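You operate a simulated robot arm through the tools that you are given. There is no shell and no other tool. Be economical: measure what you need, move in short steps, check, and stop when the job is done.

You are at the controls of a simulated robot arm. One attempt, no reset.

Task
Take the packet that says "sage" from the table top and leave it on the small white saucer.

Only the result counts: the job must be done as asked and must still hold three seconds after the hand-in. Knocking over, shifting, dropping, spilling or breaking anything else fails it.

Robot
A 7-joint arm with a two-finger parallel gripper, fixed in place. Base frame: the origin is at the foot of the arm, x ahead of it, y to its left, z up; the work surface is at about z = 0. Lengths are in mm, angles in rad, forces in N, time in s.
With the tool pointing down near the work surface it reaches from about 240 to 620 mm from the base axis. Its first joint turns from -1.152 to 1.152 rad. Payload 2.6 kg.
The TCP is the grasp point between the finger pads, 30 mm short of the fingertips. In the tool frame z runs along the fingers and y along their closing line. The gripper opens to 94 mm. The fingers are 28 mm wide and 10 mm thick; the gripper's body (50 by 96 mm) begins 55 mm behind the TCP.
Orientation is that of the tool frame in the base frame, as a unit quaternion [x, y, z, w]. With the fingers straight down and closing along the base's y, the tool's x points along the base's -x, its y along +y and its z along -z.

Tools
- The arm moves only by the tool servo_tool. Its argument "targets" is a list of rows, each a list of 7 numbers: the shift along the base's x, y, z in mm, then the turn, a rotation vector about the base's x, y, z in rad, then the finger opening in mm, from 0 to 94. In form: [[dx, dy, dz, rx, ry, rz, grip], ...]. A call has 1 to 10 rows; each row shifts and turns the commanded pose from where the row before left it. A row lasts 0.2 s, in which the tool goes at most 50 mm and 0.15 rad; a call with a longer step from one row to the next is refused whole, and so is a gripper value outside its range. Where a pose cannot be reached the arm comes as near as it can. A force on the tool above 40 N (or 10 N above the force at the start of the call, whichever is more), or a blocked arm, ends the call early, and 0.2 s more pass. The fingers move at their own pace (about 72 mm/s each) and stop on an object; they squeeze with about 28 N. The grip force told is the motor's: it shows also when the fingers shut on nothing. Time passes only in rows, and 0.2 s behind the last, so rows that do not move let the fingers close. It gives the time, the measured TCP pose, the force on the tool (base axes), the opening and the grip force at its end, in the units of the frame above (readings bear some noise), and new pictures: "show" is both (left out), scene, wrist or none.
- Cameras (640 x 400 px; columns grow to the right, rows downward): "scene" is fixed at [41.3, 448.8, 548.8]; the picture's right is [-0.65, -0.76, 0.00], its down [-0.54, 0.46, -0.70] and it looks along [0.53, -0.46, -0.71] (base axes); focal length 308 px, centre (320, 200). "wrist" rides on the gripper at [76, 14, -102] in the tool frame; the picture's right is [-0.18, 0.98, 0.00], its down [-0.75, -0.14, -0.64] and it looks along [-0.63, -0.12, 0.77] (tool axes); focal length 243 px, centre (320, 200). There is no depth. A picture from a camera that has moved, and an enlarged one, comes with that camera's place and axes in the base frame and with its lens.
- inspect(camera, box): a new picture of the part [left, top, right, bottom] of that camera's present view, enlarged. No time passes.
- hand_in(): hands the job in; it is judged then, once.

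Work in short steps. Places have to be worked out from the pictures, the camera data and where the tool is seen: move nearer, look again, correct. Check each grasp and each placing, and mend what went wrong. You have 90 turns and 170 pictures in all, those below and enlarged ones among them. Open the gripper and draw the arm clear of the work before you hand the job in, unless the task says otherwise; then end with one line.

The tools are called as a command line: name --pt "numbers of a row" for each row, then --argument value for the rest, lists and objects as JSON in quotes. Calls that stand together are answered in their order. servo_tool: Moves the arm, as the interface text tells. Its arguments: {"type":"object","properties":{"targets":{"type":"array","items":{"type":"array","items":{"type":"number"}}},"show":{"type":"string","enum":["both","scene","wrist","none"]}},"required":["targets"]} The other tools are called the same way: inspect (camera, box) takes an enlarged picture of a part of a camera's view; hand_in () hands the job in.

At the start:

```text
time_s: 0.0
eef_pos: [429.8, 159.9, 270.5]
ee_rot: [0.001, 1.0, 0.0, 0.0]
wrist_force: [-0.1, 0.8, -0.8]
gripper_width: 93.8
grasp_force: 0.0
```

scene: 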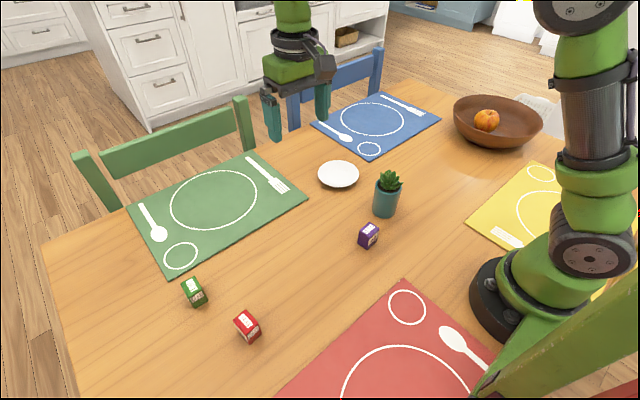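
wrist: 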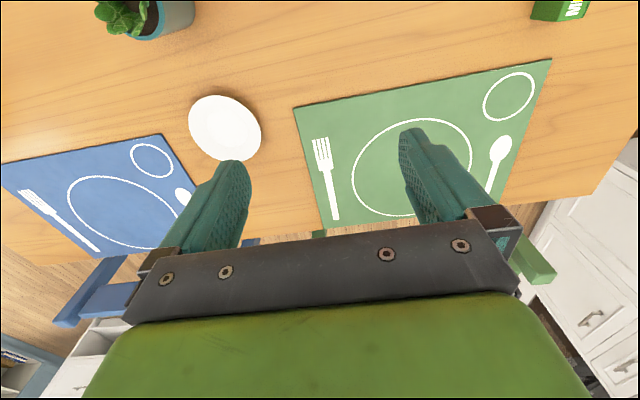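

I see three small packets (green, red, purple). I'll enlarge each to read its label.

inspect --camera "scene" --box '[160, 260, 280, 350]'

inspect --camera "scene" --box '[300, 150, 420, 260]'

```text
4.44 times, centred on (220, 305) of scene
camera zoom: at [41.3, 448.8, 548.8], right [-0.65, -0.76, 0.0], down [-0.54, 0.46, -0.7], along [0.53, -0.46, -0.71], focal length 1369 px, centre (764, -267)
```

zoom: 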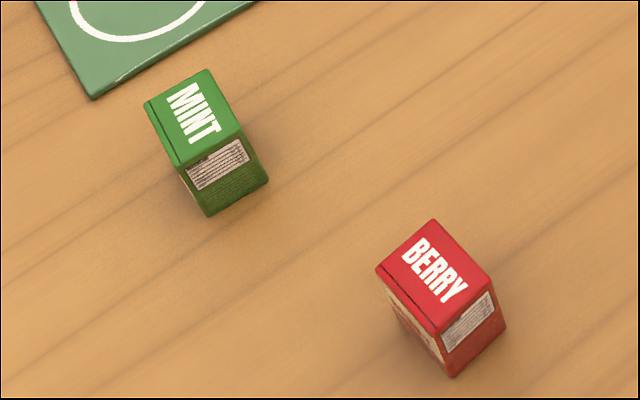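

```text
3.64 times, centred on (360, 205) of scene
camera zoom: at [41.3, 448.8, 548.8], right [-0.65, -0.76, 0.0], down [-0.54, 0.46, -0.7], along [0.53, -0.46, -0.71], focal length 1120 px, centre (174, 182)
```

zoom: 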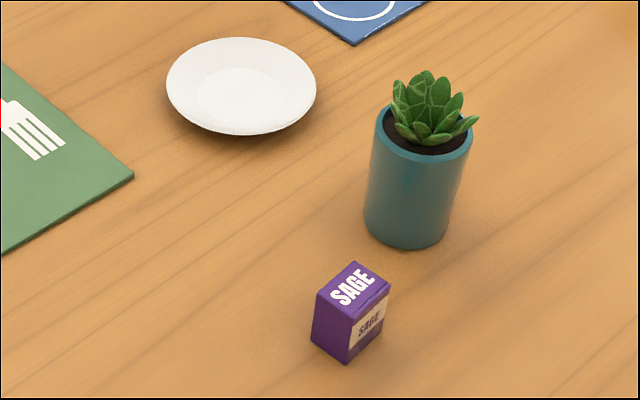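

The purple box is "SAGE", at about (284, 97), 27 × 34 mm and roughly 46 mm tall. The saucer centre is near (487, -1) and the pot near (322, 0). I'll move above the packet with a narrower opening and look.

servo_tool --pt "-36.5 -15.7 -20 0 0 0 66" --pt "-36.5 -15.7 -20 0 0 0 66" --pt "-36.5 -15.7 -20 0 0 0 66" --pt "-36.5 -15.7 -20 0 0 0 66" --pt "0 0 0 0 0 0 66"

```text
time_s: 1.2
eef_pos: [282.1, 97.4, 191.5]
ee_rot: [0.0, 1.0, 0.0, 0.0]
wrist_force: [0.7, -0.5, 0.3]
gripper_width: 65.7
grasp_force: 0.1
camera wrist: at [207.1, 111.1, 293.6], right [0.19, 0.98, 0.0], down [0.75, -0.14, 0.64], along [0.63, -0.12, -0.77], focal length 243 px, centre (320, 200)
```

scene: 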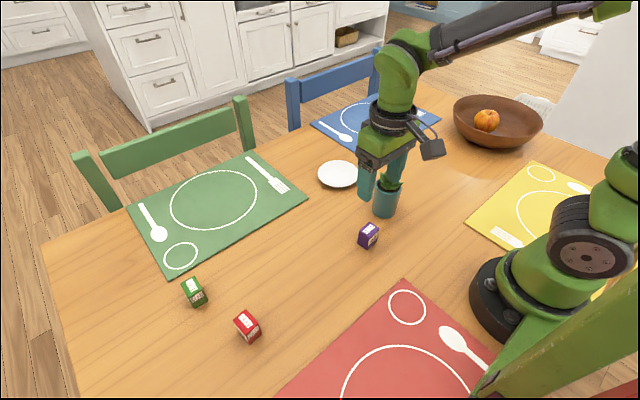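
wrist: 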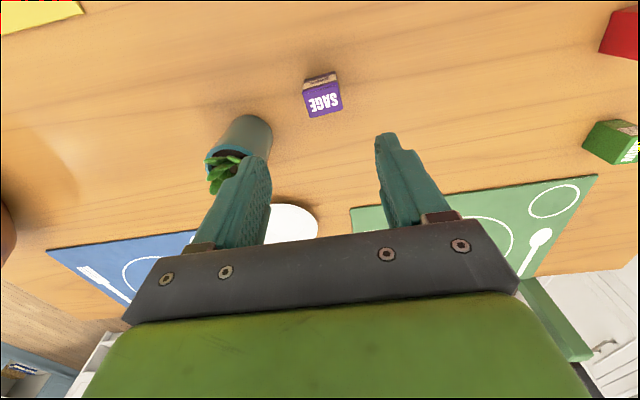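

inspect --camera "wrist" --box '[272, 50, 368, 140]'

```text
4.44 times, centred on (320, 95) of wrist
camera zoom: at [207.1, 111.1, 293.6], right [0.19, 0.98, 0.0], down [0.75, -0.14, 0.64], along [0.63, -0.12, -0.77], focal length 1078 px, centre (320, 667)
```

zoom: 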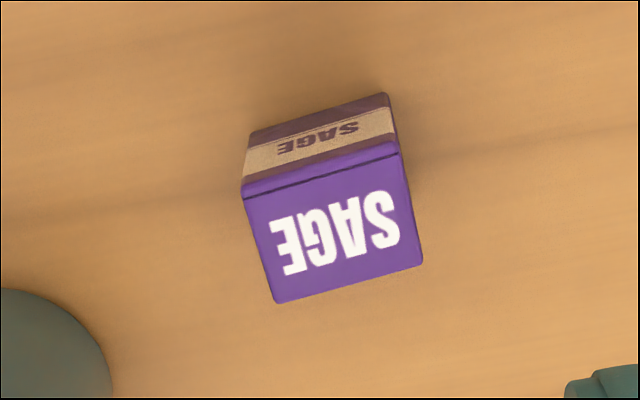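

The packet's top centre is about (285.6, 99.3), turned about 0.08 rad. I'll align, go down to TCP z≈80, and check.

servo_tool --pt "3.5 1.9 -20 0 0 0.083 66" --pt "0 0 -40 0 0 0 66" --pt "0 0 -40 0 0 0 66" --pt "0 0 -10 0 0 0 66"

```text
time_s: 2.2
eef_pos: [287.5, 97.8, 80.2]
ee_rot: [-0.041, 0.999, 0.0, 0.0]
wrist_force: [-0.8, -0.6, -0.1]
gripper_width: 66.3
grasp_force: 0.0
camera wrist: at [210.6, 105.3, 182.1], right [0.1, 0.99, 0.0], down [0.76, -0.08, 0.64], along [0.64, -0.07, -0.77], focal length 243 px, centre (320, 200)
```

scene: 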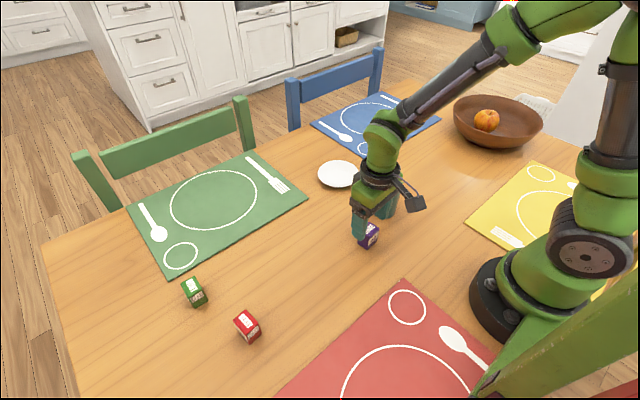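
wrist: 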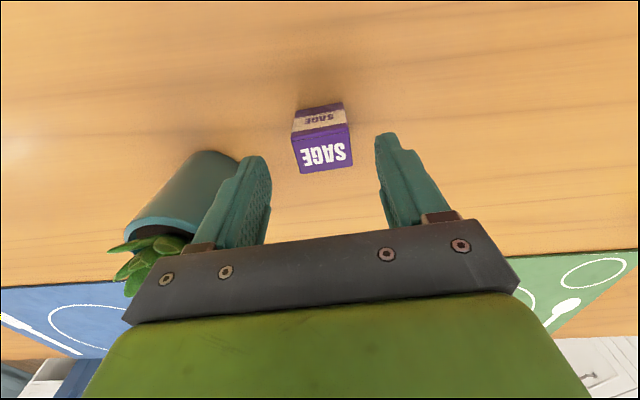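

Aligned and clear of the plant. I'll go down to z≈44 and close.

servo_tool --pt "-1 1.3 -18 0 0 0 66" --pt "0 0 -18 0 0 0 66" --pt "0 0 0 0 0 0 66"

```text
time_s: 3.0
eef_pos: [287.1, 100.0, 42.5]
ee_rot: [-0.041, 0.999, 0.0, 0.0]
wrist_force: [-0.1, -0.4, 0.1]
gripper_width: 65.8
grasp_force: 0.0
camera wrist: at [210.5, 107.8, 146.1], right [0.1, 0.99, 0.0], down [0.76, -0.08, 0.64], along [0.64, -0.07, -0.77], focal length 243 px, centre (320, 200)
```

scene: 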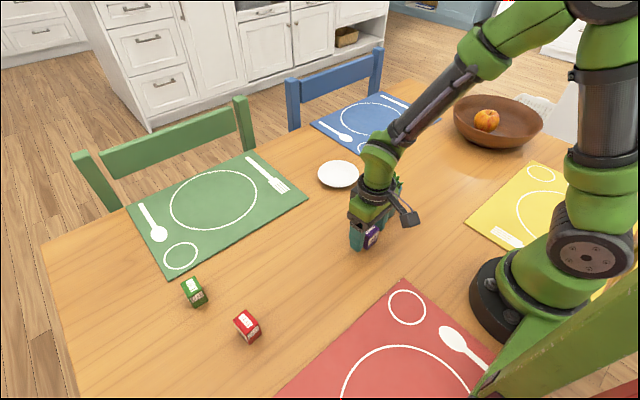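
wrist: 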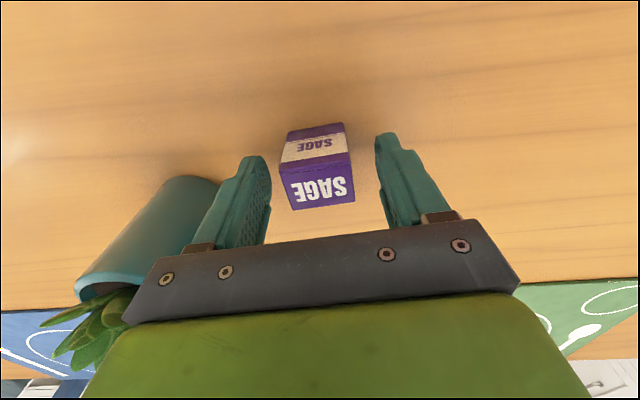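

The packet lies between the fingers. Closing now.

servo_tool --pt "0 0 0 0 0 0 40" --pt "0 0 0 0 0 0 30" --pt "0 0 0 0 0 0 25" --pt "0 0 0 0 0 0 25" --show "wrist"

```text
time_s: 4.0
eef_pos: [287.3, 100.8, 44.7]
ee_rot: [-0.041, 0.999, 0.0, 0.0]
wrist_force: [-0.8, 0.6, 0.1]
gripper_width: 39.0
grasp_force: 28.1
camera wrist: at [210.5, 107.7, 146.3], right [0.1, 0.99, 0.0], down [0.76, -0.08, 0.64], along [0.64, -0.07, -0.77], focal length 243 px, centre (320, 200)
```

wrist: 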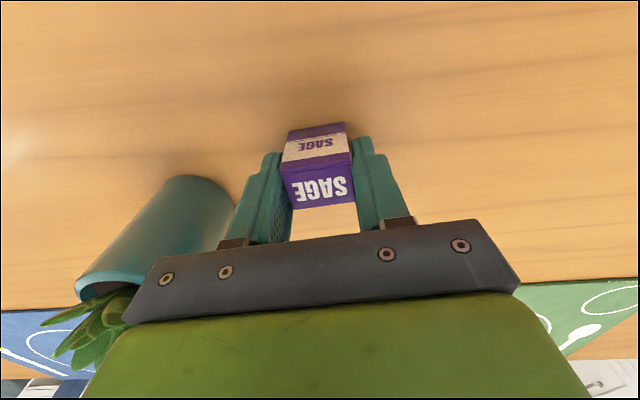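

Gripped at 39 mm. Lifting straight up.

servo_tool --pt "0 0 20 0 0 0 25" --pt "0 0 40 0 0 0 25" --pt "0 0 45 0 0 0 25" --pt "0 0 25 0 0 0 25" --pt "0 0 0 0 0 0 25"

```text
time_s: 5.2
eef_pos: [283.5, 99.5, 176.9]
ee_rot: [-0.041, 0.999, 0.0, 0.0]
wrist_force: [0.7, 0.4, 0.9]
gripper_width: 39.2
grasp_force: 27.9
camera wrist: at [208.6, 106.8, 279.0], right [0.1, 0.99, 0.0], down [0.76, -0.08, 0.64], along [0.64, -0.07, -0.77], focal length 243 px, centre (320, 200)
```

scene: 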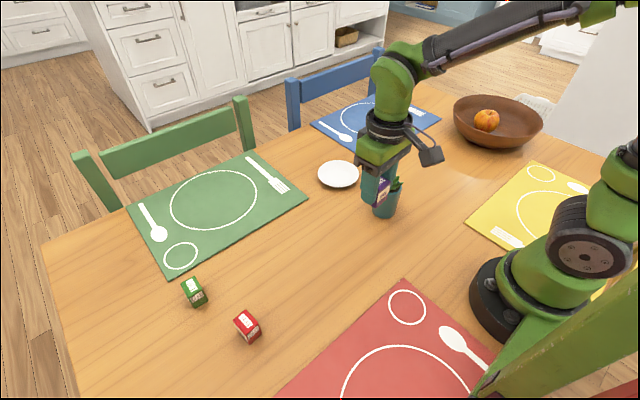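
wrist: 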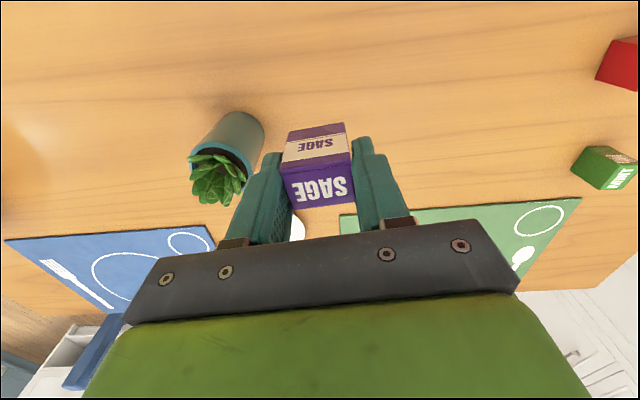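

Securely held. I'll carry it in an arc past the plant, stopping short of the saucer to measure it.

servo_tool --pt "40 0 0 0 0 0 25" --pt "40 -15 0 0 0 0 25" --pt "35 -30 0 0 0 0 25" --pt "20 -35 0 0 0 0 25" --pt "0 -20 0 0 0 0 25" --pt "0 0 0 0 0 0 25"

```text
time_s: 6.6
eef_pos: [419.5, -0.7, 175.1]
ee_rot: [-0.041, 0.999, 0.0, 0.0]
wrist_force: [-0.3, -1.1, -0.4]
gripper_width: 38.8
grasp_force: 28.4
camera wrist: at [344.7, 7.0, 277.6], right [0.1, 0.99, 0.0], down [0.76, -0.08, 0.64], along [0.64, -0.07, -0.77], focal length 243 px, centre (320, 200)
```

scene: 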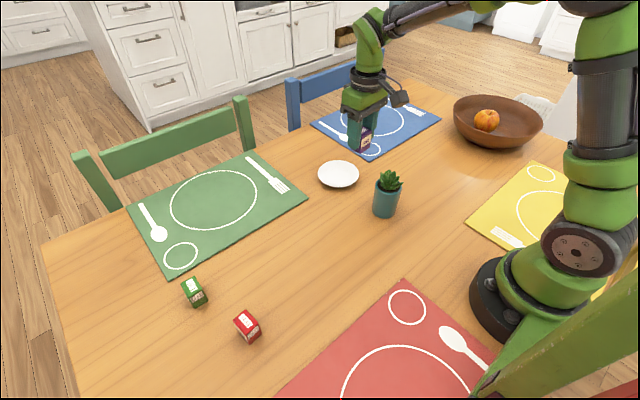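
wrist: 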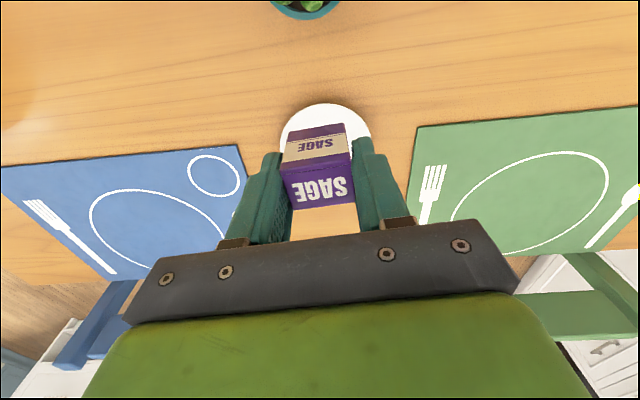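

The wrist view confirms the saucer's centre at about (487, -1.5). Moving over it, then down to z≈85.

servo_tool --pt "35 -0.5 0 0 0 0 25" --pt "34 0 0 0 0 0 25" --pt "0 0 -45 0 0 0 25" --pt "0 0 -45 0 0 0 25" --pt "0 0 0 0 0 0 25"

```text
time_s: 7.8
eef_pos: [492.2, 0.7, 87.6]
ee_rot: [-0.041, 0.999, 0.0, 0.001]
wrist_force: [-0.7, -0.2, 0.5]
gripper_width: 39.0
grasp_force: 27.4
camera wrist: at [414.7, 8.5, 189.2], right [0.1, 0.99, 0.0], down [0.76, -0.08, 0.64], along [0.64, -0.07, -0.77], focal length 243 px, centre (320, 200)
```

scene: 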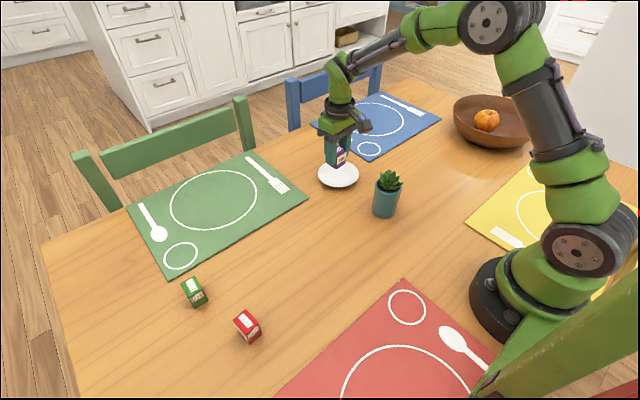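
wrist: 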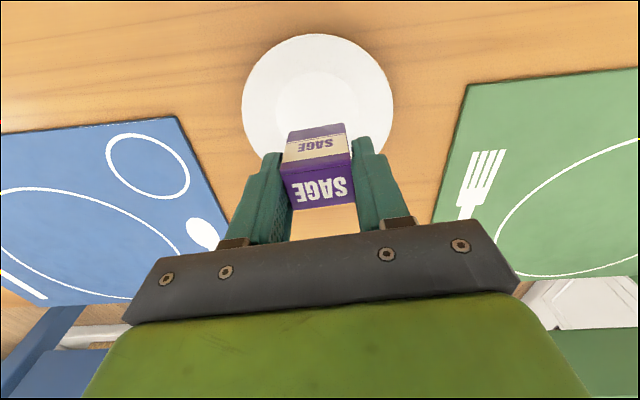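

The saucer centre is about (486, 0), so I'll shift 3 mm back and lower it slowly.

servo_tool --pt "-3 -0.5 -12 0 0 0 25" --pt "0 0 -12 0 0 0 25" --pt "0 0 -8 0 0 0 25" --pt "0 0 0 0 0 0 25"

inspect --camera "scene" --box '[290, 120, 390, 200]'

```text
time_s: 8.8
eef_pos: [487.3, -0.7, 53.8]
ee_rot: [-0.042, 0.999, 0.0, 0.001]
wrist_force: [0.3, 0.2, -0.7]
gripper_width: 39.1
grasp_force: 27.5
camera wrist: at [411.0, 7.5, 156.9], right [0.1, 0.99, 0.0], down [0.76, -0.08, 0.64], along [0.64, -0.07, -0.77], focal length 243 px, centre (320, 200)
```

scene: 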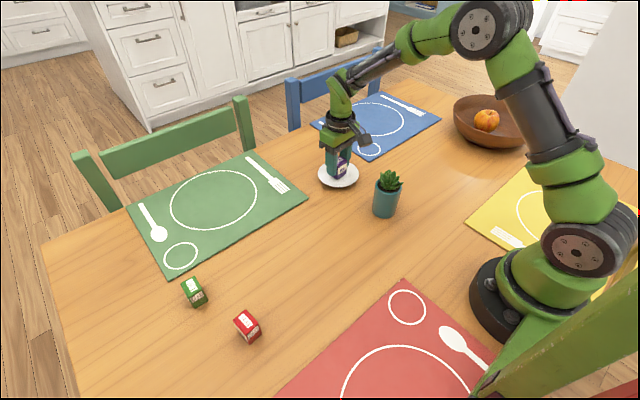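
wrist: 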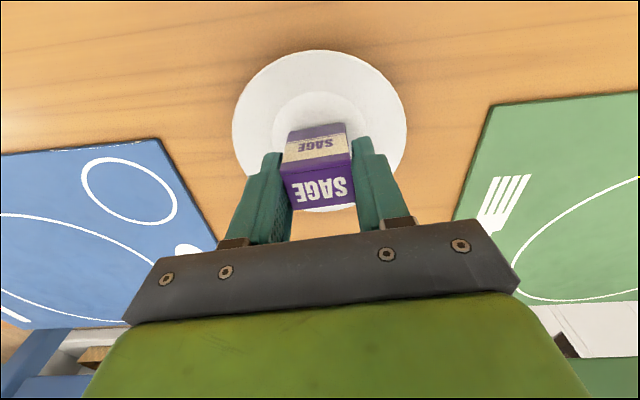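

```text
5.00 times, centred on (340, 160) of scene
camera zoom: at [41.3, 448.8, 548.8], right [-0.65, -0.76, 0.0], down [-0.54, 0.46, -0.7], along [0.53, -0.46, -0.71], focal length 1540 px, centre (220, 400)
```

zoom: 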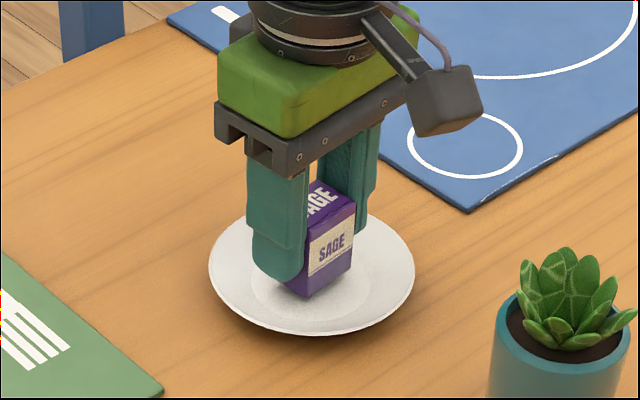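

Well centred and a few millimetres above the saucer. I'll lower in 1.5 mm steps, watching the force.

servo_tool --pt "0 0 -1.5 0 0 0 25" --pt "0 0 -1.5 0 0 0 25" --pt "0 0 0 0 0 0 25" --show "none"

```text
time_s: 9.6
eef_pos: [488.7, 0.1, 50.6]
ee_rot: [-0.041, 0.999, -0.001, -0.001]
wrist_force: [-0.2, -0.3, 0.2]
gripper_width: 39.1
grasp_force: 28.0
```

No contact yet, so I'll go lower.

servo_tool --pt "0 0 -1 0 0 0 25" --pt "0 0 -1 0 0 0 25" --pt "0 0 0 0 0 0 25" --show "none"

inspect --camera "scene" --box '[310, 140, 370, 190]'

```text
time_s: 10.4
eef_pos: [486.6, -0.9, 48.8]
ee_rot: [-0.04, 0.999, 0.0, -0.001]
wrist_force: [-0.2, -0.3, -0.3]
gripper_width: 39.0
grasp_force: 28.0
```

```text
8.00 times, centred on (340, 165) of scene
camera zoom: at [41.3, 448.8, 548.8], right [-0.65, -0.76, 0.0], down [-0.54, 0.46, -0.7], along [0.53, -0.46, -0.71], focal length 2464 px, centre (160, 480)
```

zoom: 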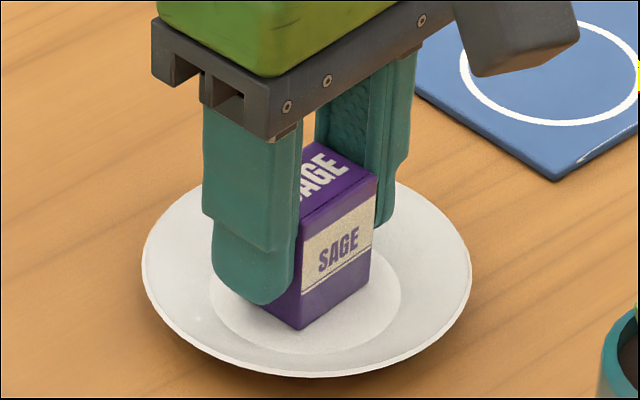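

Still no contact force. One more small step at a time.

servo_tool --pt "0 0 -1 0 0 0 25" --pt "0 0 0 0 0 0 25" --show "none"

```text
time_s: 11.0
eef_pos: [486.2, 0.1, 48.2]
ee_rot: [-0.042, 0.999, 0.0, 0.001]
wrist_force: [0.7, 0.3, 1.2]
gripper_width: 38.8
grasp_force: 28.3
```

servo_tool --pt "0 0 -0.7 0 0 0 25" --pt "0 0 0 0 0 0 25" --show "none"

```text
time_s: 11.6
eef_pos: [488.2, -1.0, 48.2]
ee_rot: [-0.041, 0.999, 0.0, 0.001]
wrist_force: [-3.7, 0.4, 12.2]
gripper_width: 39.1
grasp_force: 28.1
```

An upward force of 12 N shows contact. I'll ease up by half a millimetre and open the fingers a little.

servo_tool --pt "0 0 0.5 0 0 0 25" --pt "0 0 0 0 0 0 42" --pt "0 0 0 0 0 0 48" --pt "0 0 0 0 0 0 54" --pt "0 0 0 0 0 0 54"

inspect --camera "scene" --box '[310, 140, 370, 190]'

```text
time_s: 12.8
eef_pos: [487.8, -0.5, 46.4]
ee_rot: [-0.041, 0.999, 0.0, 0.0]
wrist_force: [-0.7, 0.0, -0.5]
gripper_width: 54.0
grasp_force: 0.1
camera wrist: at [410.7, 7.6, 150.0], right [0.1, 0.99, 0.0], down [0.76, -0.08, 0.64], along [0.64, -0.07, -0.77], focal length 243 px, centre (320, 200)
```

scene: 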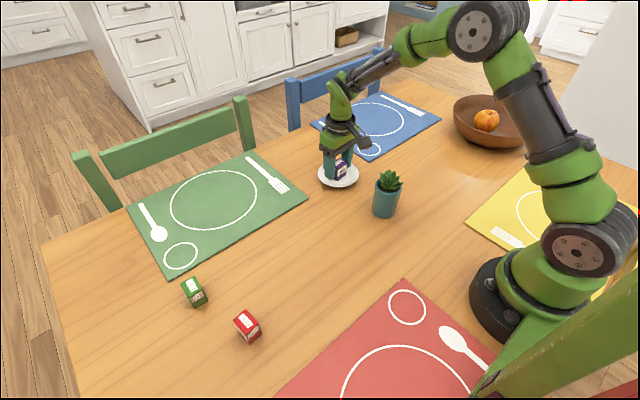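
wrist: 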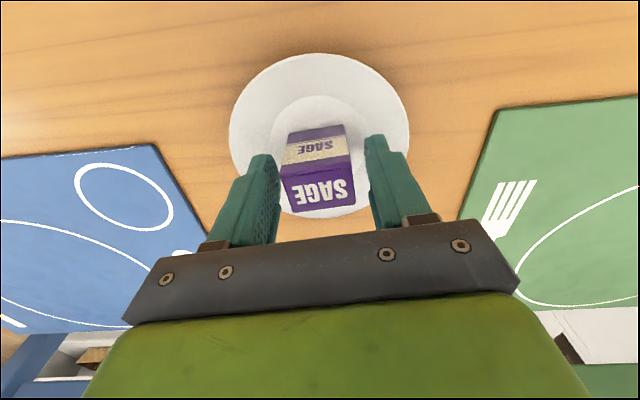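

```text
8.00 times, centred on (340, 165) of scene
camera zoom: at [41.3, 448.8, 548.8], right [-0.65, -0.76, 0.0], down [-0.54, 0.46, -0.7], along [0.53, -0.46, -0.71], focal length 2464 px, centre (160, 480)
```

zoom: 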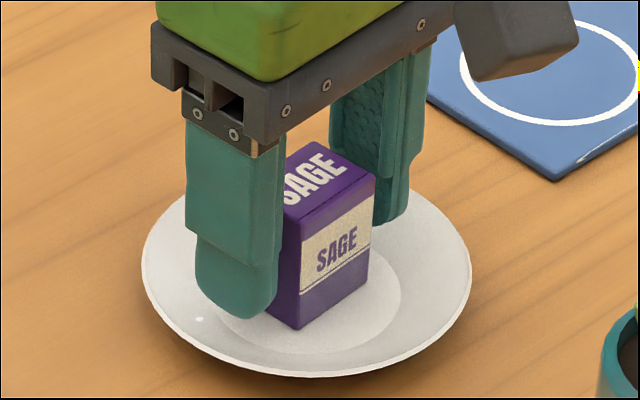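

The packet stands upright on the saucer and the fingers are clear of it. Raising straight up and away.

servo_tool --pt "0 0 10 0 0 0 54" --pt "0 0 30 0 0 0 54" --pt "0 0 45 0 0 0 60" --pt "0 0 45 0 0 0 80" --pt "0 0 30 0 0 0 80" --pt "-40 20 0 0 0 0 80" --pt "0 0 0 0 0 0 80"

inspect --camera "scene" --box '[300, 140, 420, 220]'

```text
time_s: 14.4
eef_pos: [446.3, 19.0, 208.7]
ee_rot: [-0.041, 0.999, 0.0, 0.0]
wrist_force: [0.3, -0.5, 0.6]
gripper_width: 80.0
grasp_force: 0.1
camera wrist: at [369.7, 26.7, 311.7], right [0.1, 0.99, 0.0], down [0.76, -0.08, 0.64], along [0.64, -0.07, -0.77], focal length 243 px, centre (320, 200)
```

scene: 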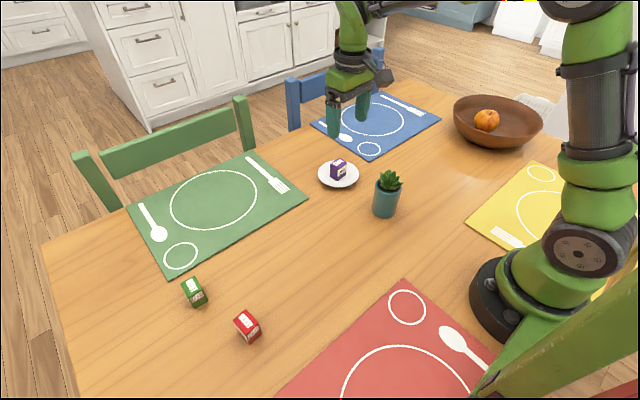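
wrist: 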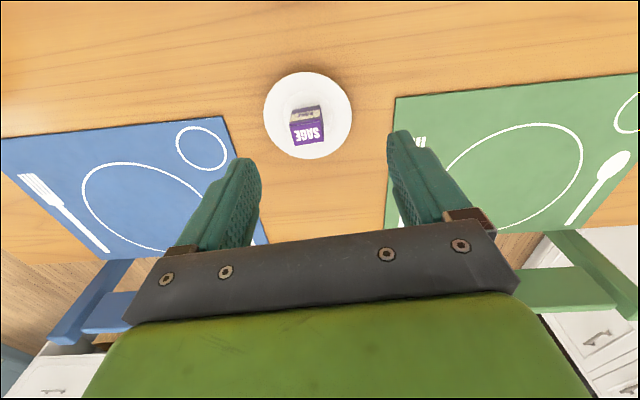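

```text
5.00 times, centred on (360, 180) of scene
camera zoom: at [41.3, 448.8, 548.8], right [-0.65, -0.76, 0.0], down [-0.54, 0.46, -0.7], along [0.53, -0.46, -0.71], focal length 1540 px, centre (120, 300)
```

zoom: 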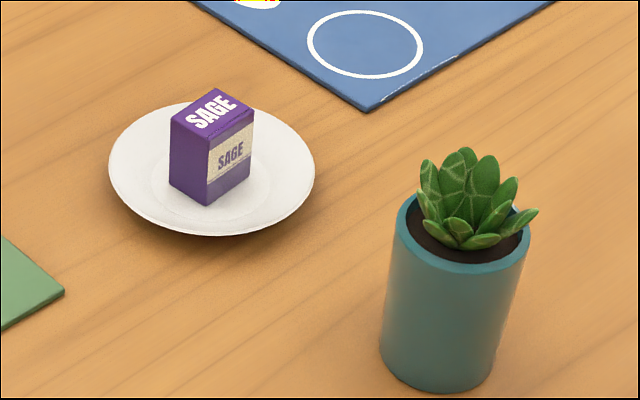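

The packet stands on the saucer, nothing else has moved, and the arm is clear. Handing in.

hand_in

```text
The job is handed in.
```

The "sage" packet is standing upright on the small white saucer, nothing else was moved, and the arm is clear with the gripper open.
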